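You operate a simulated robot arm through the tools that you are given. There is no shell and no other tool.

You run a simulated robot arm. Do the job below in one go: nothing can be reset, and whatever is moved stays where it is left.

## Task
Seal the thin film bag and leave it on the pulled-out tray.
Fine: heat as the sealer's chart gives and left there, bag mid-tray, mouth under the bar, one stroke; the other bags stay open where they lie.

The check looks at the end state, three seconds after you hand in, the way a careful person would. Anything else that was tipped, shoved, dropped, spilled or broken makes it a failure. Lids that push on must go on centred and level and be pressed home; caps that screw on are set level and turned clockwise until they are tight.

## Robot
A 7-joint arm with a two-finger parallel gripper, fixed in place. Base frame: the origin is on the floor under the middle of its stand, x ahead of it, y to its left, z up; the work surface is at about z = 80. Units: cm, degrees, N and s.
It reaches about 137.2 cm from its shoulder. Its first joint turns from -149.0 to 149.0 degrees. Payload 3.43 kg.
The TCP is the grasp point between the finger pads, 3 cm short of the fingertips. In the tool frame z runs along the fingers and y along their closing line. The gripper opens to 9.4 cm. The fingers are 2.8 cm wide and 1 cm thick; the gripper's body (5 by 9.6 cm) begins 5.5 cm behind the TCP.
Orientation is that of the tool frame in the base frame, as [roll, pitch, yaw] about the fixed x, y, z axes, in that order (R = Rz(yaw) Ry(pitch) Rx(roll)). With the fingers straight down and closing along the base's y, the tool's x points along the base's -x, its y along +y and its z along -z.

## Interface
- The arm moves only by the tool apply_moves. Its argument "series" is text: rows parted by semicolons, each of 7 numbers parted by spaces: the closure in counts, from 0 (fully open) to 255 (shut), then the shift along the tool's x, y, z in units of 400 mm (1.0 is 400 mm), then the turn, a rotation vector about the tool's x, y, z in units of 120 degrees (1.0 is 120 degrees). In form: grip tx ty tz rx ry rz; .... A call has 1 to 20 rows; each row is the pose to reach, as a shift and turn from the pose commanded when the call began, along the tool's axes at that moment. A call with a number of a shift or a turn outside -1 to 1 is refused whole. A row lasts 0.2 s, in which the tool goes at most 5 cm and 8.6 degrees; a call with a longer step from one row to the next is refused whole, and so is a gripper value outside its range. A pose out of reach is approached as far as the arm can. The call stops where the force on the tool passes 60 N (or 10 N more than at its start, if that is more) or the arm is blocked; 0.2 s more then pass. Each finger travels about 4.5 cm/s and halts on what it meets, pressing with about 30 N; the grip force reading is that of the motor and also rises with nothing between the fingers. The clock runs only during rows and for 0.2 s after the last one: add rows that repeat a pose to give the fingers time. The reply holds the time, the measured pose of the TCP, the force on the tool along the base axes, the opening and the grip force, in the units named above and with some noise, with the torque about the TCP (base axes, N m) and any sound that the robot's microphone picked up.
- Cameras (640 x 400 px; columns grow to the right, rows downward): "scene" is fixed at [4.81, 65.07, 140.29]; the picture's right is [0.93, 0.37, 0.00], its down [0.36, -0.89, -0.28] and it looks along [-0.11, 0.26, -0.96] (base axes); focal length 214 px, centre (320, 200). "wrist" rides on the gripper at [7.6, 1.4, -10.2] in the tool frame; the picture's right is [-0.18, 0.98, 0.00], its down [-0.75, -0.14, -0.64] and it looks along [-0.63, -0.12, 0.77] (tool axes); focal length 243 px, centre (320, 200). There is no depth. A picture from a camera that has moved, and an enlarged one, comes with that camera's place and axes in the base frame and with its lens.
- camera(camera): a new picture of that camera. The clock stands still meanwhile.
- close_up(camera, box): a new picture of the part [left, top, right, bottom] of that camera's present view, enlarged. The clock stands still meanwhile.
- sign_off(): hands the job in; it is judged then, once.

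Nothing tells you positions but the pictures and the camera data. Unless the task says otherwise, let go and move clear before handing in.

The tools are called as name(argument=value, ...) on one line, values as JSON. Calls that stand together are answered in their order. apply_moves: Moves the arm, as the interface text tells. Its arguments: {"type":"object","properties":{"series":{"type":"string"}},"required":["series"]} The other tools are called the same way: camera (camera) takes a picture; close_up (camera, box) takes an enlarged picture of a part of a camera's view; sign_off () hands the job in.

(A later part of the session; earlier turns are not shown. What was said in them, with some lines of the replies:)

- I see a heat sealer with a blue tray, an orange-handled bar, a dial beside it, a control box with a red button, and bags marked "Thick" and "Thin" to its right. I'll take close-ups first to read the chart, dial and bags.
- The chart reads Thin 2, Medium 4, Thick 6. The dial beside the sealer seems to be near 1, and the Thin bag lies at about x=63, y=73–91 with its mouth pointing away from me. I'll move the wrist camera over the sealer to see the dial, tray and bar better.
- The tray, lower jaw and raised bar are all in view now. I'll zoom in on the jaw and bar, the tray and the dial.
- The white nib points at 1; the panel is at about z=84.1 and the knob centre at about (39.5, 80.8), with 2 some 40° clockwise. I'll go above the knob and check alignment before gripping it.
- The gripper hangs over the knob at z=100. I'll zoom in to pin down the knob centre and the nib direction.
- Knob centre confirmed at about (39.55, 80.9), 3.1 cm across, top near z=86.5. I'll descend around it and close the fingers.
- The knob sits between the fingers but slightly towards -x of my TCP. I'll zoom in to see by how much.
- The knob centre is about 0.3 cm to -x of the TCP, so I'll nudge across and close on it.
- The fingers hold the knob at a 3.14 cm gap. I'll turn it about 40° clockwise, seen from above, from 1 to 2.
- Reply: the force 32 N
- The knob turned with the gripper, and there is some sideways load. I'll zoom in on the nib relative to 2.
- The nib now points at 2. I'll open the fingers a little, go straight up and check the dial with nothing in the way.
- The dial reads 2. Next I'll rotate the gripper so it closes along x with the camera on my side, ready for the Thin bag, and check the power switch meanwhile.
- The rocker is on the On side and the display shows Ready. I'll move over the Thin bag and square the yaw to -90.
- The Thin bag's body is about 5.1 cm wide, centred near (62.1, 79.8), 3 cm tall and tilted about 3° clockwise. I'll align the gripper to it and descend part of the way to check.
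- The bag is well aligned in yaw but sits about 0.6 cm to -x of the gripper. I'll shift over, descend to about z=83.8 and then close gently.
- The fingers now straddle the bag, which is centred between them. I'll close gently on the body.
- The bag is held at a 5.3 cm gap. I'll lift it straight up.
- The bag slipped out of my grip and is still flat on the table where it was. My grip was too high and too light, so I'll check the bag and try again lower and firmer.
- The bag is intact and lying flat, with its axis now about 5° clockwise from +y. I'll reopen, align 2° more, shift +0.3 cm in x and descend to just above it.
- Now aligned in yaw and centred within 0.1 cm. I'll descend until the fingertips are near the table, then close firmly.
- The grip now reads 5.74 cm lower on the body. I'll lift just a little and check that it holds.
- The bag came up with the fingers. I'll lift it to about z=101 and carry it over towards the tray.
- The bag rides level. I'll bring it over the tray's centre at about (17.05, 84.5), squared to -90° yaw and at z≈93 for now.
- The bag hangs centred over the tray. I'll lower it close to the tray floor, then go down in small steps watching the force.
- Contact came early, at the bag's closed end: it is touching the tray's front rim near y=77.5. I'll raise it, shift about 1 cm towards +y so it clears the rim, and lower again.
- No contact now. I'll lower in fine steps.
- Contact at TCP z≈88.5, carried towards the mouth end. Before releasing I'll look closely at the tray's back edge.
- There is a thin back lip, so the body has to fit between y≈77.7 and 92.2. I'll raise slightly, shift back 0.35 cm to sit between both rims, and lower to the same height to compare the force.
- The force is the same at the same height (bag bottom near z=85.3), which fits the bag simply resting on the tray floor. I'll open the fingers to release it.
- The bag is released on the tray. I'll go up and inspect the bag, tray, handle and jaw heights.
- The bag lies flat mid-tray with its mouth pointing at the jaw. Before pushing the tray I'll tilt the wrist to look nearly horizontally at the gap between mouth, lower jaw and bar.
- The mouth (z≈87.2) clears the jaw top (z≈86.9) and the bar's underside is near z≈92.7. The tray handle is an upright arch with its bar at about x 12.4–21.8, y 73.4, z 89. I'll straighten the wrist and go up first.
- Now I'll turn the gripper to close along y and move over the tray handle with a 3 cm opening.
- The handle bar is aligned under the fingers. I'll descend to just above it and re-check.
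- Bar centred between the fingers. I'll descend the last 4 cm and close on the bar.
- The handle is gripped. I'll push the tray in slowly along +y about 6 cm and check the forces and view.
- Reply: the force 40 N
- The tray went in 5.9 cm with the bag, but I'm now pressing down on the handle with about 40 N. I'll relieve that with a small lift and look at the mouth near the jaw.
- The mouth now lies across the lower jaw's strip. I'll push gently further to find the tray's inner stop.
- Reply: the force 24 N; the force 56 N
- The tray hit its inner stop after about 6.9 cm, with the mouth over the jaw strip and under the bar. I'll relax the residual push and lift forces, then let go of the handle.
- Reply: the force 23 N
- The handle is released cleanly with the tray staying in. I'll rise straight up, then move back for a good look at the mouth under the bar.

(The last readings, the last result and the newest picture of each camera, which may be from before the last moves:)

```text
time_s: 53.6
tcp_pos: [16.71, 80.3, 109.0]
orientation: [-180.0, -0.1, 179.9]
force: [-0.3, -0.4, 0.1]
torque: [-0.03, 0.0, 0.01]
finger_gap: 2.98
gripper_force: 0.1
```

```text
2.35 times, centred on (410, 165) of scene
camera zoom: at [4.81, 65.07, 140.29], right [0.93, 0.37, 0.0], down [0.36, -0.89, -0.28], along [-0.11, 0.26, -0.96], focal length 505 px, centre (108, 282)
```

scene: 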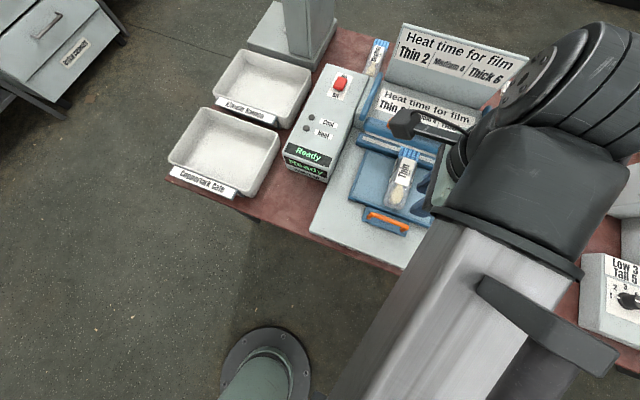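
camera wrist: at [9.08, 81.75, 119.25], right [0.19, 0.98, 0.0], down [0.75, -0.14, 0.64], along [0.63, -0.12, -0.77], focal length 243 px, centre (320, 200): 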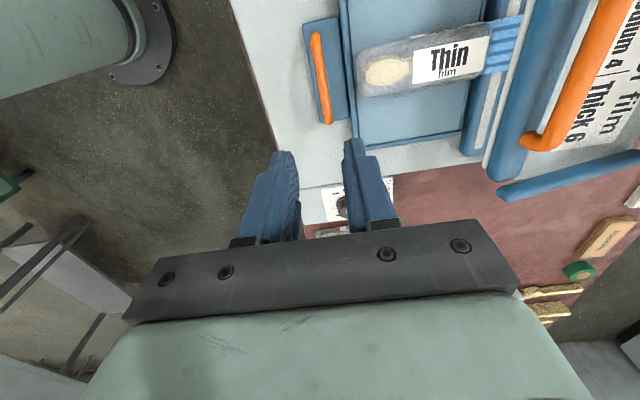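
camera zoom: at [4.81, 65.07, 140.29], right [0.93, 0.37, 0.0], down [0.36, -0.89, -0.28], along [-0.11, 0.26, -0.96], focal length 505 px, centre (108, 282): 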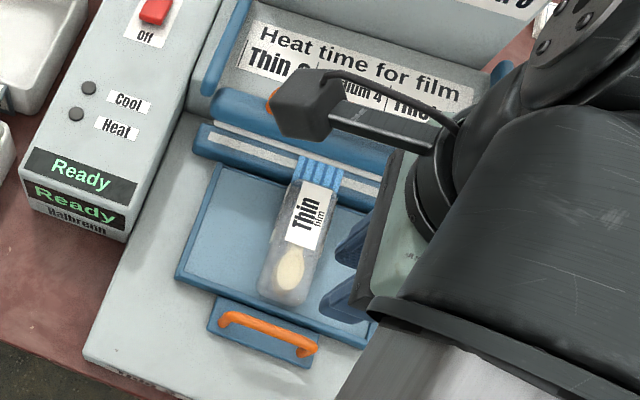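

The mouth covers the jaw's strip and reaches under the raised bar. The bar's handle is at about x 8–25, y≈102, z≈97, and the display still shows Ready. I'll close the fingers and go above the middle of that handle.

apply_moves(series="255 -0.001 0.1 0 0 0 0; 255 -0.003 0.2 0 0 0 0; 255 -0.005 0.3 0 0 0 0; 255 -0.007 0.4 0 0 0 0; 255 -0.007 0.48 0.03 0 0 0; 255 -0.007 0.53 0.07 0 0 0; 255 -0.007 0.53 0.1 0 0 0; 255 -0.007 0.53 0.1 0 0 0")

camera(camera="wrist")

camera(camera="scene")

```text
time_s: 55.4
tcp_pos: [17.45, 101.5, 105.14]
orientation: [179.9, 0.1, 179.9]
force: [0.1, -0.7, 0.4]
torque: [0.0, -0.03, 0.01]
finger_gap: 0.0
gripper_force: 30.1
```

```text
taken
camera wrist: at [9.76, 102.98, 115.49], right [0.19, 0.98, 0.0], down [0.75, -0.14, 0.64], along [0.63, -0.12, -0.77], focal length 243 px, centre (320, 200)
```

wrist: 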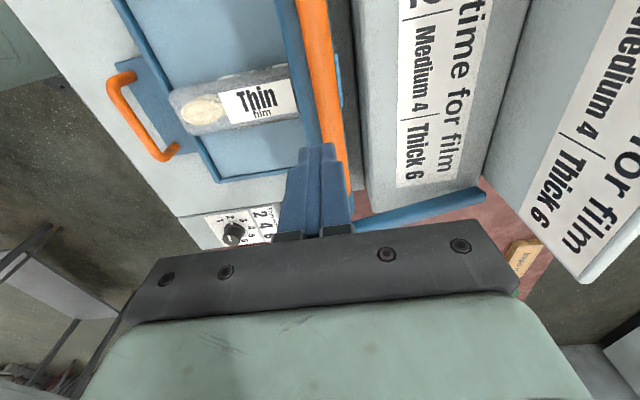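

```text
taken
```

scene: 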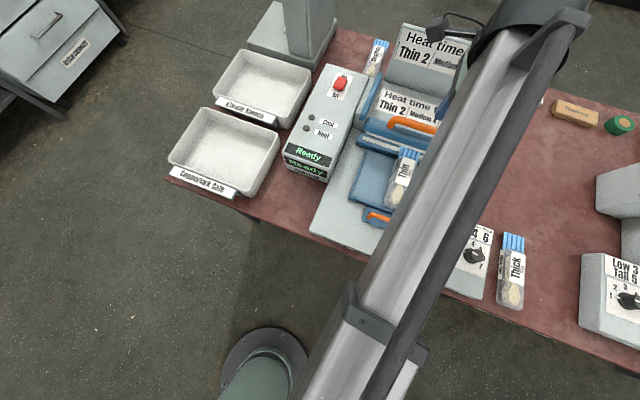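

close_up(camera="wrist", box=[250, 0, 410, 220])

close_up(camera="scene", box=[270, 60, 450, 240])

```text
1.82 times, centred on (330, 110) of wrist
camera zoom: at [9.76, 102.98, 115.49], right [0.19, 0.98, 0.0], down [0.75, -0.14, 0.64], along [0.63, -0.12, -0.77], focal length 441 px, centre (302, 364)
```

zoom: 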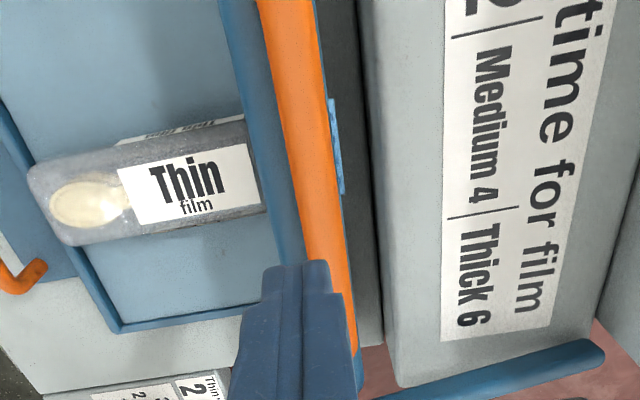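

```text
2.22 times, centred on (360, 150) of scene
camera zoom: at [4.81, 65.07, 140.29], right [0.93, 0.37, 0.0], down [0.36, -0.89, -0.28], along [-0.11, 0.26, -0.96], focal length 477 px, centre (231, 311)
```

zoom: 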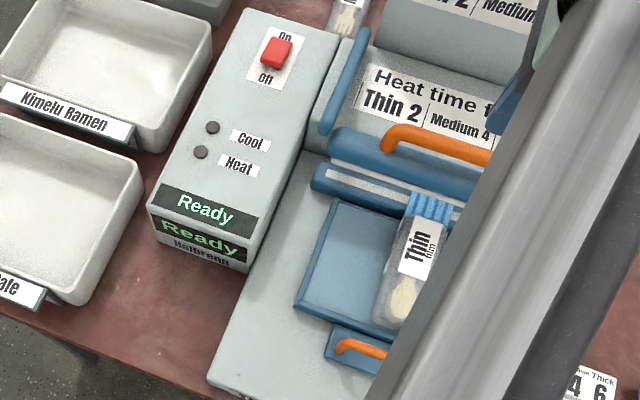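

The handle tube lies about 1 cm further in +y than my fingertips. I'll shift to y≈102.3 and come down to just above it.

apply_moves(series="255 0.008 0.0205 0 0 0 0; 255 0.008 0.0205 0.05 0 0 0; 255 0.008 0.0205 0.09 0 0 0; 255 0.008 0.0205 0.09 0 0 0")

camera(camera="wrist")

```text
time_s: 56.4
tcp_pos: [16.93, 102.53, 101.72]
orientation: [180.0, 0.0, 179.9]
force: [-0.3, 0.4, -0.3]
torque: [-0.03, -0.03, -0.02]
finger_gap: 0.0
gripper_force: 30.2
```

```text
taken
camera wrist: at [9.39, 103.95, 111.94], right [0.19, 0.98, 0.0], down [0.75, -0.14, 0.64], along [0.63, -0.12, -0.77], focal length 243 px, centre (320, 200)
```

wrist: 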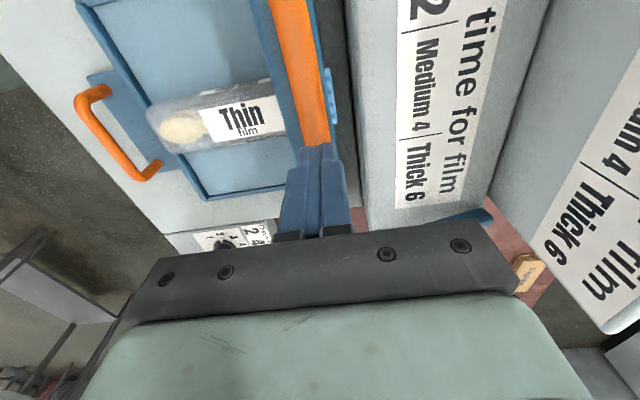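

The fingertips are over the handle tube. I'll press down smoothly, following its slight arc, and watch the force.

apply_moves(series="255 0 0 0.015 0 0 0; 255 0 0 0.03 0 0 0; 255 0 0 0.045 0 0 0; 255 0 -0.002 0.06 0 0 0; 255 0 -0.005 0.075 0 0 0; 255 0 -0.008 0.09 0 0 0; 255 0 -0.01 0.105 0 0 0; 255 0 -0.011 0.12 0 0 0")

camera(camera="wrist")

close_up(camera="scene", box=[270, 60, 450, 240])

```text
time_s: 58.2
tcp_pos: [17.06, 102.08, 97.2]
orientation: [179.7, 0.1, 179.8]
force: [-2.4, 3.9, 27.2]
torque: [0.08, 0.02, -0.11]
finger_gap: 0.01
gripper_force: 30.3
```

```text
taken
camera wrist: at [9.42, 103.49, 107.51], right [0.19, 0.98, 0.0], down [0.75, -0.15, 0.64], along [0.63, -0.12, -0.77], focal length 243 px, centre (320, 200)
```

wrist: 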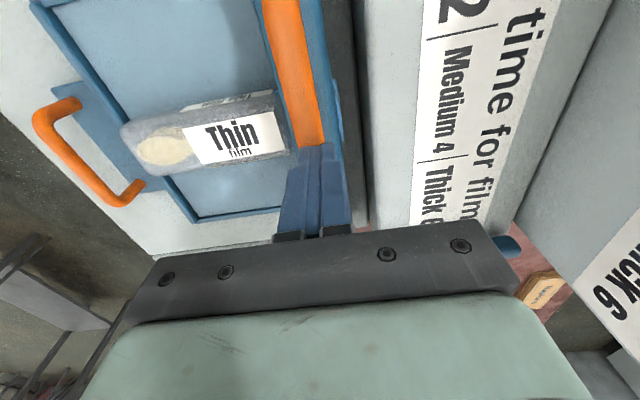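

```text
2.22 times, centred on (360, 150) of scene
camera zoom: at [4.81, 65.07, 140.29], right [0.93, 0.37, 0.0], down [0.36, -0.89, -0.28], along [-0.11, 0.26, -0.96], focal length 477 px, centre (231, 311)
```

zoom: 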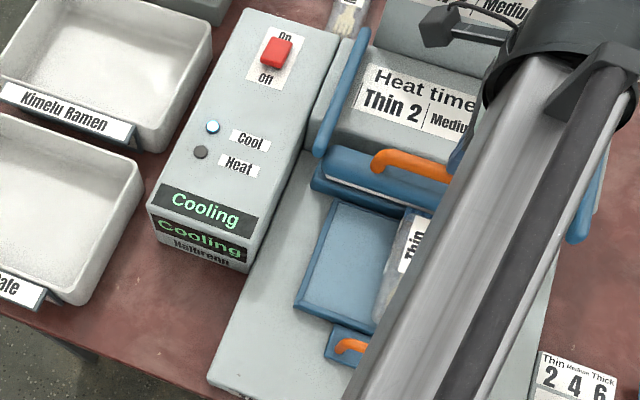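

The display switched to "Cooling" with the Cool lamp lit, so the heating has run with the bar down. I'll keep holding, pressing only slightly more, and watch the display.

apply_moves(series="255 0 0 0.004 0 0 0; 255 0 0 0.004 0 0 0; 255 0 0 0.004 0 0 0")

close_up(camera="scene", box=[270, 60, 450, 240])

```text
time_s: 58.9
tcp_pos: [16.96, 102.03, 97.33]
orientation: [179.7, 0.0, 179.9]
force: [-0.6, -6.3, 15.4]
torque: [-0.23, 0.08, 0.02]
finger_gap: 0.01
gripper_force: 29.7
stopped in row 3: the force on the tool passed its limit at 62 N (the readings are from after the stop); the commanded pose is now the measured one
```

```text
2.22 times, centred on (360, 150) of scene
camera zoom: at [4.81, 65.07, 140.29], right [0.93, 0.37, 0.0], down [0.36, -0.89, -0.28], along [-0.11, 0.26, -0.96], focal length 477 px, centre (231, 311)
```

zoom: 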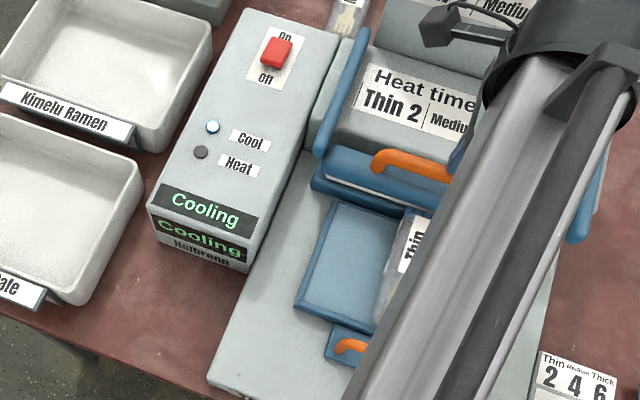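

The bar is fully down against a hard stop, and I'm still pressing with about 15 N. I'll hold here while it cools.

apply_moves(series="255 0 0 0.001 0 0 0; 255 0 0 0.001 0 0 0; 255 0 0 0.001 0 0 0; 255 0 0 0.001 0 0 0; 255 0 0 0.001 0 0 0; 255 0 0 0.001 0 0 0; 255 0 0 0.001 0 0 0; 255 0 0 0.001 0 0 0")

close_up(camera="scene", box=[270, 60, 450, 240])

```text
time_s: 60.7
tcp_pos: [17.04, 102.17, 97.3]
orientation: [179.6, 0.0, 179.9]
force: [-9.1, -8.9, 38.6]
torque: [-0.35, 0.25, -0.03]
finger_gap: 0.01
gripper_force: 30.5
```

```text
2.22 times, centred on (360, 150) of scene
camera zoom: at [4.81, 65.07, 140.29], right [0.93, 0.37, 0.0], down [0.36, -0.89, -0.28], along [-0.11, 0.26, -0.96], focal length 477 px, centre (231, 311)
```

zoom: 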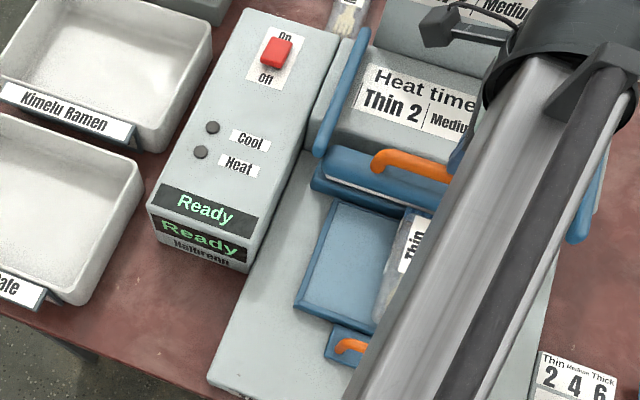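

The display is back to Ready, so the seal cycle is done. I'll come up slowly and see whether the bar springs back.

apply_moves(series="255 0 0 -0.008 0 0 0; 255 0 0.002 -0.02 0 0 0; 255 0 0.004 -0.035 0 0 0; 255 0 0.006 -0.05 0 0 0; 255 0 0.008 -0.07 0 0 0; 255 0 0.008 -0.1 0 0 0; 255 0 0.008 -0.15 0 0 0; 255 0 0.008 -0.2 0 0 0; 255 0 0.008 -0.25 0 0 0; 255 0 0.008 -0.25 0 0 0")

camera(camera="wrist")

camera(camera="scene")

```text
time_s: 62.9
tcp_pos: [17.07, 102.31, 107.06]
orientation: [179.7, -0.1, 179.9]
force: [-0.3, -0.1, 0.8]
torque: [-0.02, 0.01, 0.02]
finger_gap: 0.0
gripper_force: 30.3
```

```text
taken
camera wrist: at [9.43, 103.65, 117.28], right [0.19, 0.98, 0.01], down [0.75, -0.15, 0.64], along [0.63, -0.12, -0.77], focal length 243 px, centre (320, 200)
```

wrist: 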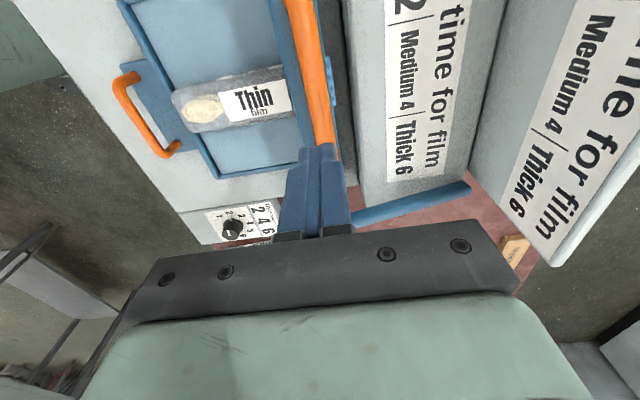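

```text
taken
```

scene: 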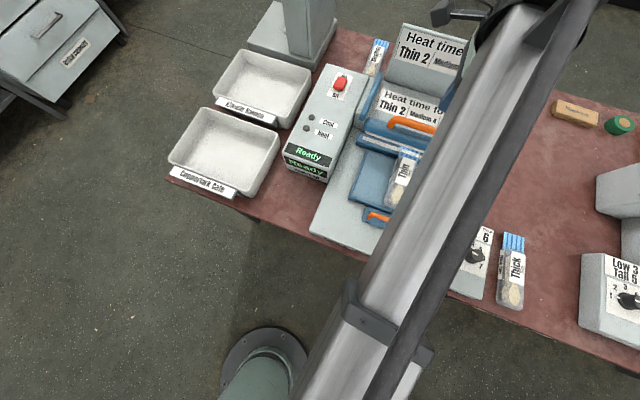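

The bar sprang back up and the display shows Ready. I'll go back over the tray handle (about y=80.5) with a 3 cm opening to pull the tray out.

apply_moves(series="255 0 -0.02 -0.04 0 0 0; 255 0 -0.1 -0.04 0 0 0; 255 0 -0.2 -0.04 0 0 0; 174 0 -0.3 -0.04 0 0 0; 174 0 -0.4 -0.04 0 0 0; 174 0 -0.5 -0.04 0 0 0; 174 0 -0.545 -0.04 0 0 0; 174 0 -0.545 -0.04 0 0 0; 174 0 -0.545 -0.04 0 0 0")

camera(camera="wrist")

close_up(camera="scene", box=[270, 60, 470, 250])

```text
time_s: 64.9
tcp_pos: [17.14, 80.47, 108.45]
orientation: [179.7, 0.0, 179.9]
force: [-0.9, 0.5, -0.1]
torque: [0.02, 0.02, -0.01]
finger_gap: 2.98
gripper_force: 0.1
```

```text
taken
camera wrist: at [9.58, 81.87, 118.71], right [0.19, 0.98, 0.01], down [0.75, -0.15, 0.64], along [0.63, -0.12, -0.77], focal length 243 px, centre (320, 200)
```

wrist: 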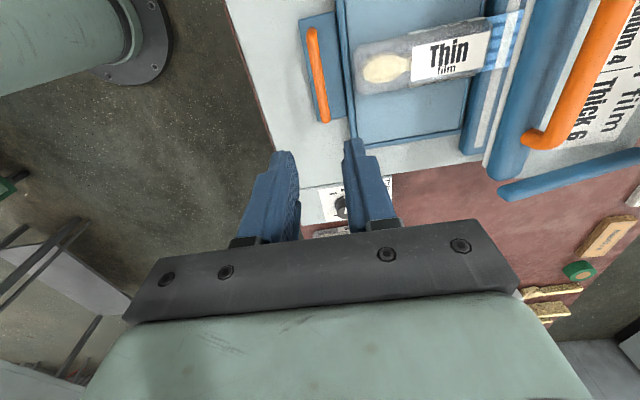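

```text
2.11 times, centred on (370, 155) of scene
camera zoom: at [4.81, 65.07, 140.29], right [0.93, 0.37, 0.0], down [0.36, -0.89, -0.28], along [-0.11, 0.26, -0.96], focal length 452 px, centre (215, 295)
```

zoom: 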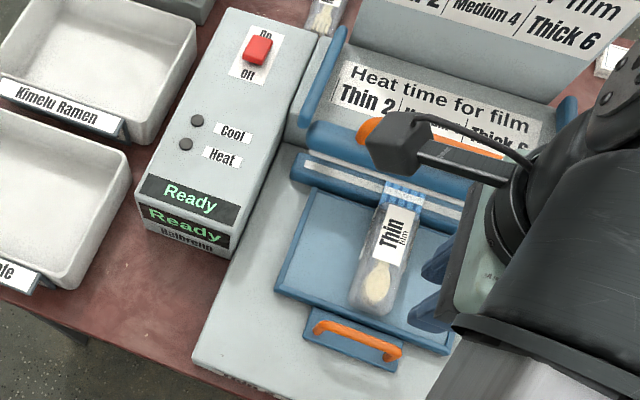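

close_up(camera="wrist", box=[440, 0, 560, 100])

close_up(camera="scene", box=[370, 130, 430, 200])

```text
4.00 times, centred on (500, 50) of wrist
camera zoom: at [9.58, 81.87, 118.71], right [0.19, 0.98, 0.01], down [0.75, -0.15, 0.64], along [0.63, -0.12, -0.77], focal length 970 px, centre (-400, 800)
```

zoom: 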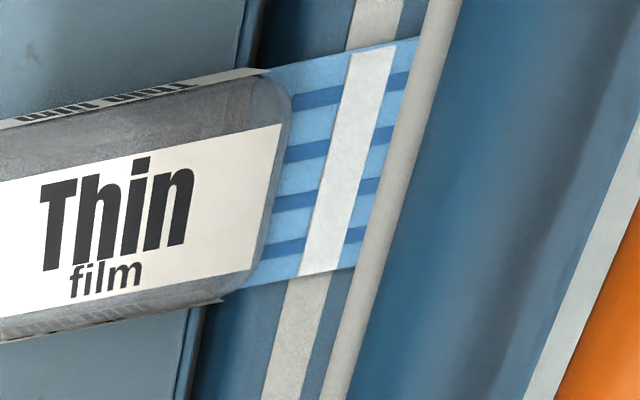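

```text
5.71 times, centred on (400, 165) of scene
camera zoom: at [4.81, 65.07, 140.29], right [0.93, 0.37, 0.0], down [0.36, -0.89, -0.28], along [-0.11, 0.26, -0.96], focal length 1226 px, centre (-137, 400)
```

zoom: 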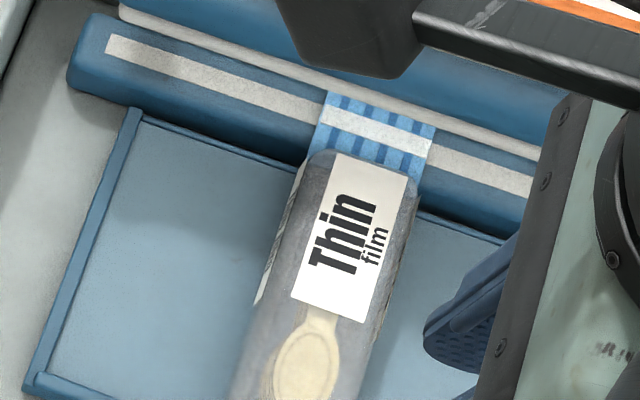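

A clear seal band runs across the mouth. Now I'll descend onto the tray handle.

apply_moves(series="174 0 0 0.1 0 0 0; 174 0 0 0.2 0 0 0; 174 0 0 0.3 0 0 0; 174 0 0 0.375 0 0 0; 174 0 0 0.375 0 0 0")

camera(camera="wrist")

```text
time_s: 66.1
tcp_pos: [17.14, 80.78, 93.43]
orientation: [179.7, 0.1, 179.9]
force: [0.0, 0.8, 0.6]
torque: [0.02, 0.0, 0.04]
finger_gap: 3.0
gripper_force: 0.1
```

```text
taken
camera wrist: at [9.55, 82.2, 103.66], right [0.19, 0.98, 0.01], down [0.75, -0.15, 0.64], along [0.63, -0.11, -0.77], focal length 243 px, centre (320, 200)
```

wrist: 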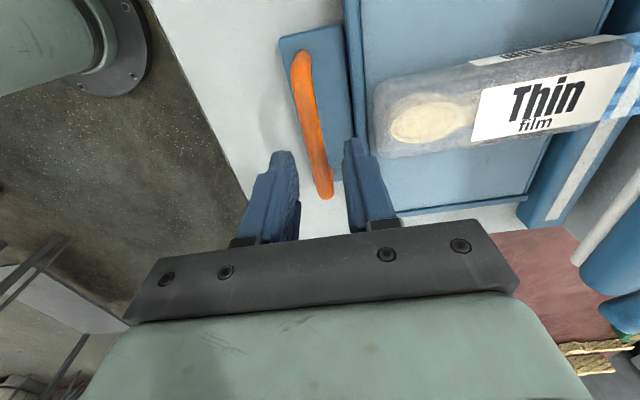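

apply_moves(series="174 0 -0.006 0.03 0 0 0; 174 0 -0.006 0.07 0 0 0; 174 0 -0.006 0.1 0 0 0; 174 0 -0.006 0.105 0 0 0; 174 0 -0.006 0.105 0 0 0; 200 0 -0.006 0.105 0 0 0; 225 0 -0.006 0.105 0 0 0; 225 0 -0.006 0.105 0 0 0; 225 0 -0.006 0.105 0 0 0")

camera(camera="wrist")

```text
time_s: 68.1
tcp_pos: [17.09, 80.58, 89.22]
orientation: [179.8, -0.1, 179.9]
force: [0.0, -0.2, -1.4]
torque: [-0.02, -0.1, 0.13]
finger_gap: 1.62
gripper_force: 44.7
```

```text
taken
camera wrist: at [9.52, 81.87, 99.55], right [0.19, 0.98, 0.01], down [0.75, -0.15, 0.64], along [0.63, -0.12, -0.77], focal length 243 px, centre (320, 200)
```

wrist: 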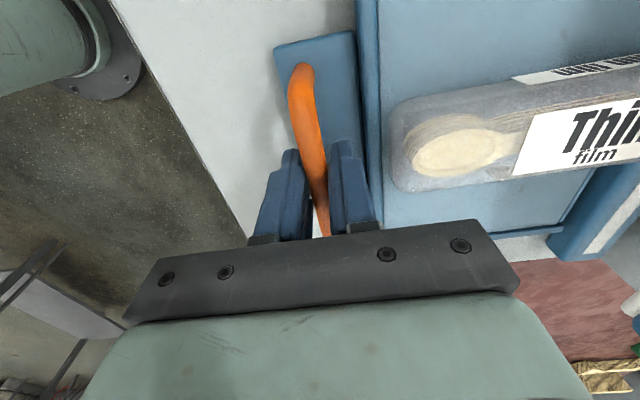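

Handle gripped. I'll pull the tray out slowly in two stages.

apply_moves(series="225 0 -0.006 0 0 0 0; 225 0 -0.014 0 0 0 0; 225 0 -0.024 0 0 0 0; 225 0 -0.034 0 0 0 0; 225 0 -0.044 0 0 0 0; 225 0 -0.054 0 0 0 0; 225 0 -0.064 0 0 0 0; 225 0 -0.074 0 0 0 0; 225 0 -0.08 0 0 0 0; 225 0 -0.08 0 0 0 0")

camera(camera="wrist")

```text
time_s: 70.3
tcp_pos: [17.07, 77.44, 89.3]
orientation: [179.5, 0.1, 179.8]
force: [11.7, -0.2, 7.7]
torque: [0.01, 0.23, 0.14]
finger_gap: 1.64
gripper_force: 44.8
```

```text
taken
camera wrist: at [9.51, 78.81, 99.54], right [0.19, 0.98, 0.01], down [0.75, -0.15, 0.64], along [0.63, -0.11, -0.77], focal length 243 px, centre (320, 200)
```

wrist: 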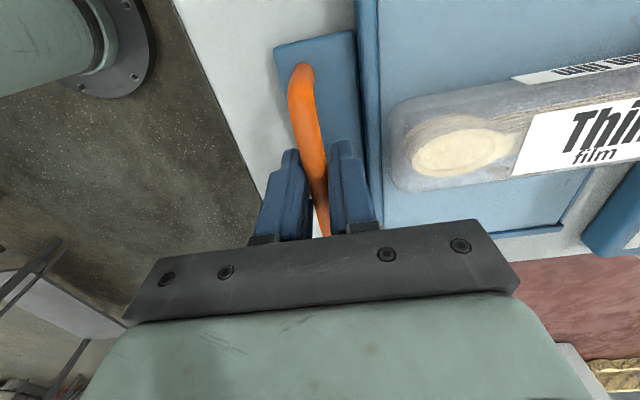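

The bag is coming along with the tray. I'll continue out to the original position at about y=73.8.

apply_moves(series="225 0 -0.008 0 0 0 0; 225 0 -0.018 0 0 0 0; 225 0 -0.028 0 0 0 0; 225 0 -0.038 0 0 0 0; 225 0 -0.048 0 0 0 0; 225 0 -0.058 0 0 0 0; 225 0 -0.068 0 0 0 0; 225 0 -0.078 0 0 0 0; 225 0 -0.086 0 0 0 0; 225 0 -0.091 0 0 0 0; 225 0 -0.091 0 0 0 0")

camera(camera="wrist")

camera(camera="scene")

```text
time_s: 72.7
tcp_pos: [17.19, 73.78, 89.27]
orientation: [179.6, 0.1, 179.9]
force: [20.2, 0.9, 15.3]
torque: [0.0, -0.04, 0.15]
finger_gap: 1.6
gripper_force: 45.2
```

```text
taken
camera wrist: at [9.5, 75.06, 99.54], right [0.19, 0.98, 0.01], down [0.75, -0.15, 0.64], along [0.63, -0.11, -0.77], focal length 243 px, centre (320, 200)
```

wrist: 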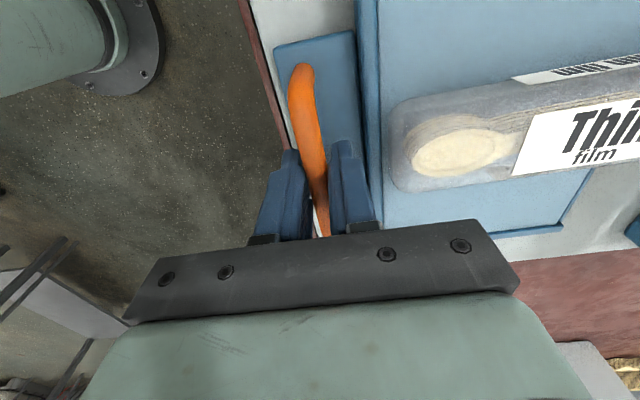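

```text
taken
```

scene: 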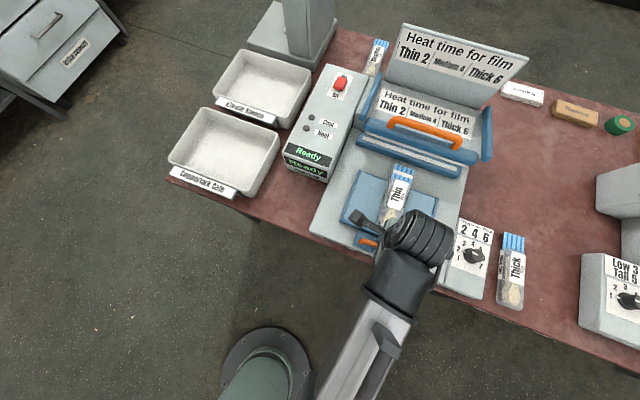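

The tray is back where it started, with the bag unmoved on it. I'll relieve the residual forces and nudge outward slightly to confirm it is at the outer stop.

apply_moves(series="225 -0.003 -0.003 -0.0015 0 0 0; 225 -0.004 -0.007 -0.002 0 0 0; 225 -0.004 -0.007 -0.002 0 0 0")

```text
time_s: 73.5
tcp_pos: [17.06, 73.54, 89.33]
orientation: [179.6, 0.1, 179.9]
force: [8.2, 13.4, 10.6]
torque: [0.05, -1.39, 0.04]
finger_gap: 1.63
gripper_force: 45.1
```

A reaction of about 13 N shows the tray is at its outer stop. I'll relax, open the fingers and rise clear.

apply_moves(series="225 0 0.003 -0.001 0 0 0; 225 0 0.003 -0.001 0 0 0; 200 0 0.003 -0.001 0 0 0; 174 0 0.003 -0.001 0 0 0; 174 0 0.003 -0.001 0 0 0; 174 0 0.003 -0.001 0 0 0; 174 0 0.003 -0.03 0 0 0; 174 0 0.003 -0.1 0 0 0; 174 0 0.003 -0.2 0 0 0; 174 0 0.003 -0.3 0 0 0; 174 0 0.003 -0.4 0 0 0; 174 0 0.003 -0.5 0 0 0; 174 0 0.003 -0.5 0 0 0")

camera(camera="wrist")

camera(camera="scene")

```text
time_s: 76.3
tcp_pos: [17.1, 72.93, 109.13]
orientation: [179.6, 0.0, 180.0]
force: [0.2, 0.5, 0.3]
torque: [0.01, 0.0, 0.0]
finger_gap: 3.01
gripper_force: 0.1
```

```text
taken
camera wrist: at [9.51, 74.34, 119.44], right [0.19, 0.98, 0.01], down [0.75, -0.15, 0.64], along [0.63, -0.12, -0.77], focal length 243 px, centre (320, 200)
```

wrist: 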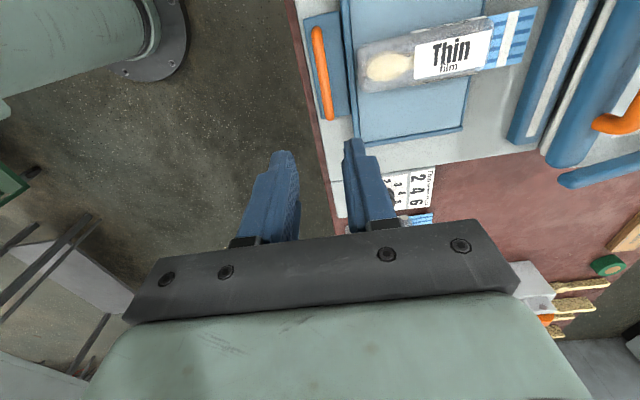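

```text
taken
```

scene: 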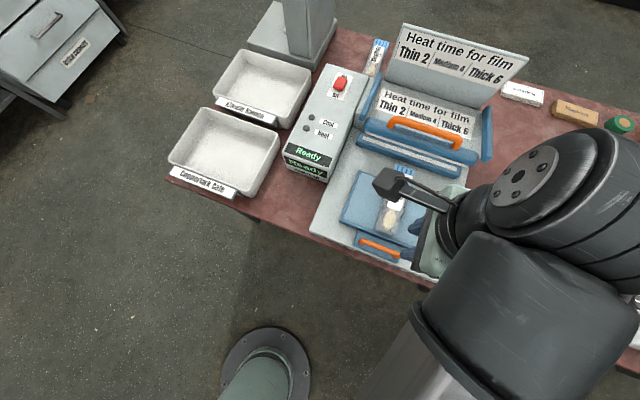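

Everything looks right. I'll move clear towards the starting position and take a final look at the whole bench.

apply_moves(series="174 0 0 -0.1 0 0 0; 174 0 0 -0.2 0 0 0; 174 -0.1 0.03 -0.27 0 0 0; 174 -0.2 0.06 -0.27 0 0 0; 174 -0.3 0.09 -0.27 0 0 0; 174 -0.4 0.12 -0.27 0 0 0; 174 -0.5 0.15 -0.27 0 0 0; 174 -0.6 0.18 -0.27 0 0 0; 174 -0.64 0.2 -0.27 0 0 0; 174 -0.64 0.2 -0.27 0 0 0")

camera(camera="scene")

close_up(camera="scene", box=[320, 90, 500, 280])

close_up(camera="scene", box=[440, 210, 540, 320])

close_up(camera="scene", box=[330, 20, 450, 140])

```text
refused: row 3 steps farther than a row can; nothing moved
```

```text
taken
```

scene: 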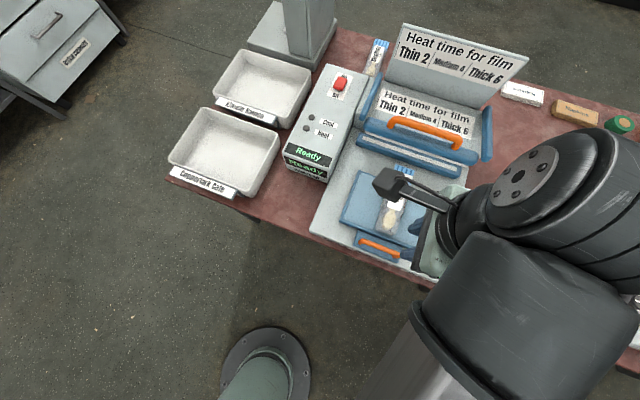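

```text
2.11 times, centred on (410, 185) of scene
camera zoom: at [4.81, 65.07, 140.29], right [0.93, 0.37, 0.0], down [0.36, -0.89, -0.28], along [-0.11, 0.26, -0.96], focal length 452 px, centre (130, 232)
```

zoom: 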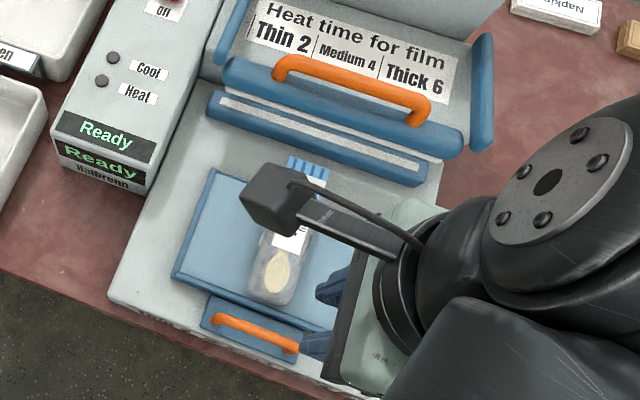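

```text
3.64 times, centred on (490, 265) of scene
camera zoom: at [4.81, 65.07, 140.29], right [0.93, 0.37, 0.0], down [0.36, -0.89, -0.28], along [-0.11, 0.26, -0.96], focal length 780 px, centre (-298, -36)
```

zoom: 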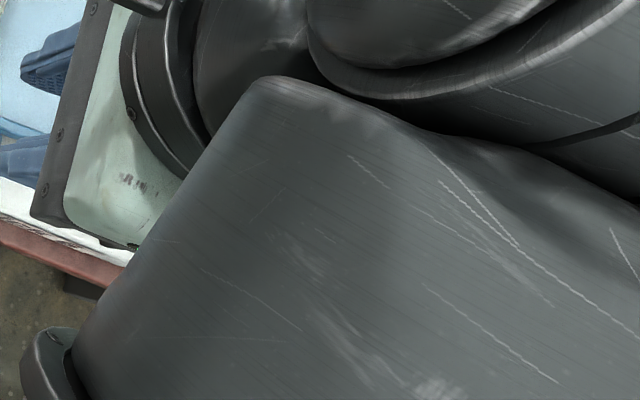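

```text
3.33 times, centred on (390, 80) of scene
camera zoom: at [4.81, 65.07, 140.29], right [0.93, 0.37, 0.0], down [0.36, -0.89, -0.28], along [-0.11, 0.26, -0.96], focal length 715 px, centre (87, 600)
```

zoom: 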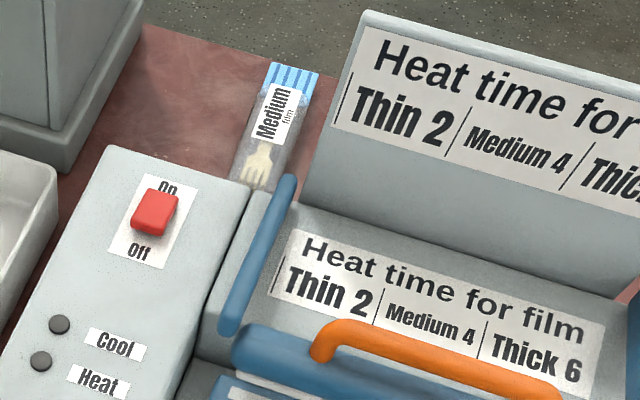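

The move was refused because one row stepped too far, so nothing moved. The medium bag and the switch look untouched. I'll repeat the retreat with shorter steps.

apply_moves(series="174 0 0 -0.1 0 0 0; 174 0 0 -0.2 0 0 0; 174 -0.08 0.02 -0.25 0 0 0; 174 -0.18 0.05 -0.25 0 0 0; 174 -0.28 0.08 -0.25 0 0 0; 174 -0.38 0.11 -0.25 0 0 0; 174 -0.48 0.14 -0.25 0 0 0; 174 -0.58 0.17 -0.25 0 0 0; 174 -0.64 0.2 -0.25 0 0 0; 174 -0.64 0.2 -0.25 0 0 0")

camera(camera="scene")

close_up(camera="scene", box=[320, 90, 500, 280])

close_up(camera="scene", box=[440, 210, 540, 320])

```text
time_s: 78.5
tcp_pos: [42.79, 81.54, 119.17]
orientation: [179.6, 0.1, 179.9]
force: [0.1, 0.3, -0.2]
torque: [0.02, -0.01, 0.01]
finger_gap: 2.98
gripper_force: 0.1
out of reach, approached as far as the arm can: row 2, 3, 4
```

```text
taken
```

scene: 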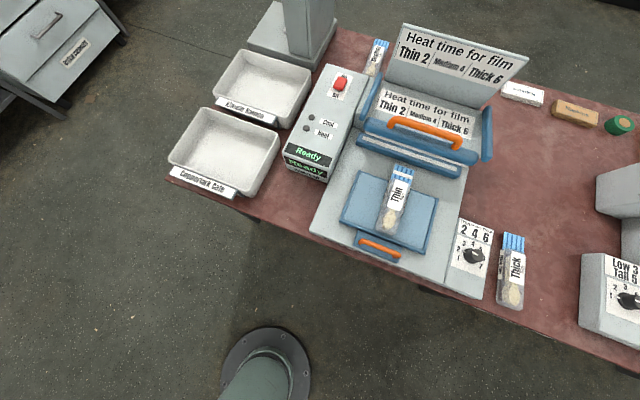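

```text
2.11 times, centred on (410, 185) of scene
camera zoom: at [4.81, 65.07, 140.29], right [0.93, 0.37, 0.0], down [0.36, -0.89, -0.28], along [-0.11, 0.26, -0.96], focal length 452 px, centre (130, 232)
```

zoom: 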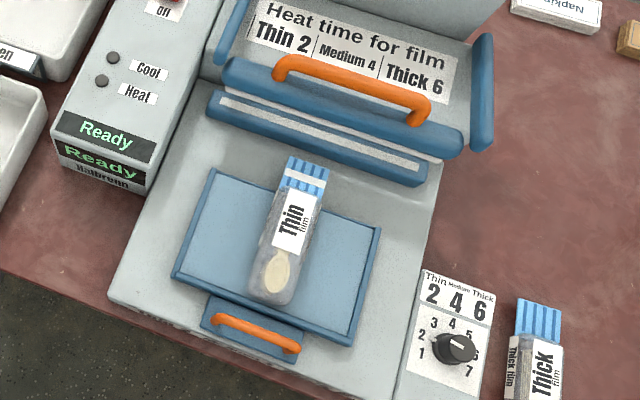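

```text
3.64 times, centred on (490, 265) of scene
camera zoom: at [4.81, 65.07, 140.29], right [0.93, 0.37, 0.0], down [0.36, -0.89, -0.28], along [-0.11, 0.26, -0.96], focal length 780 px, centre (-298, -36)
```

zoom: 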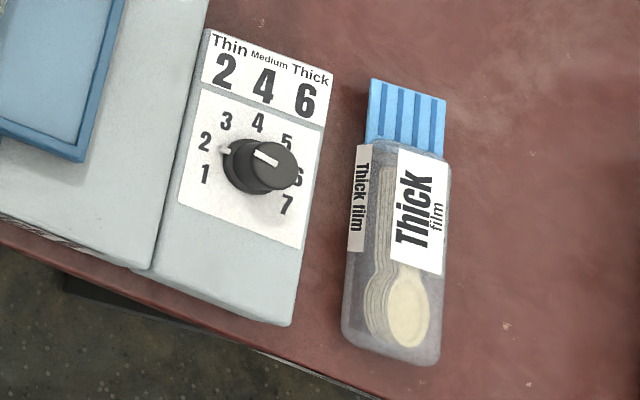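

The Thin bag lies sealed in the middle of the pulled-out tray, the dial reads 2, the bar is up and the display shows Ready. The Thick and Medium bags lie untouched and the arm is clear, so I'm handing in.

sign_off()

```text
The job is handed in.
```

The thin film bag is sealed and lies mid-tray on the pulled-out tray. I've handed the job in, but no verdict has come back yet.

- **Heat:** I turned the dial from 1 to 2, the chart's value for thin film, and left it there.
- **Seal:** I slid the tray in until the bag's mouth lay under the bar, then pressed the bar down once and held it. The display went through Cooling and back to Ready. The bar sprang up by itself and left a white seal band across the mouth.
- **Tray:** I pulled it back out to its outer stop and let go of the handle.
- **Other bags:** the Thick and Medium bags are still open where they lay.

My first grip on the thin bag slipped before the bag left the table. It stayed flat and looked undamaged, and the second, lower grip held. While I was setting it down it also touched the tray's front rim, so I lifted it and moved it about 1 cm before letting go.
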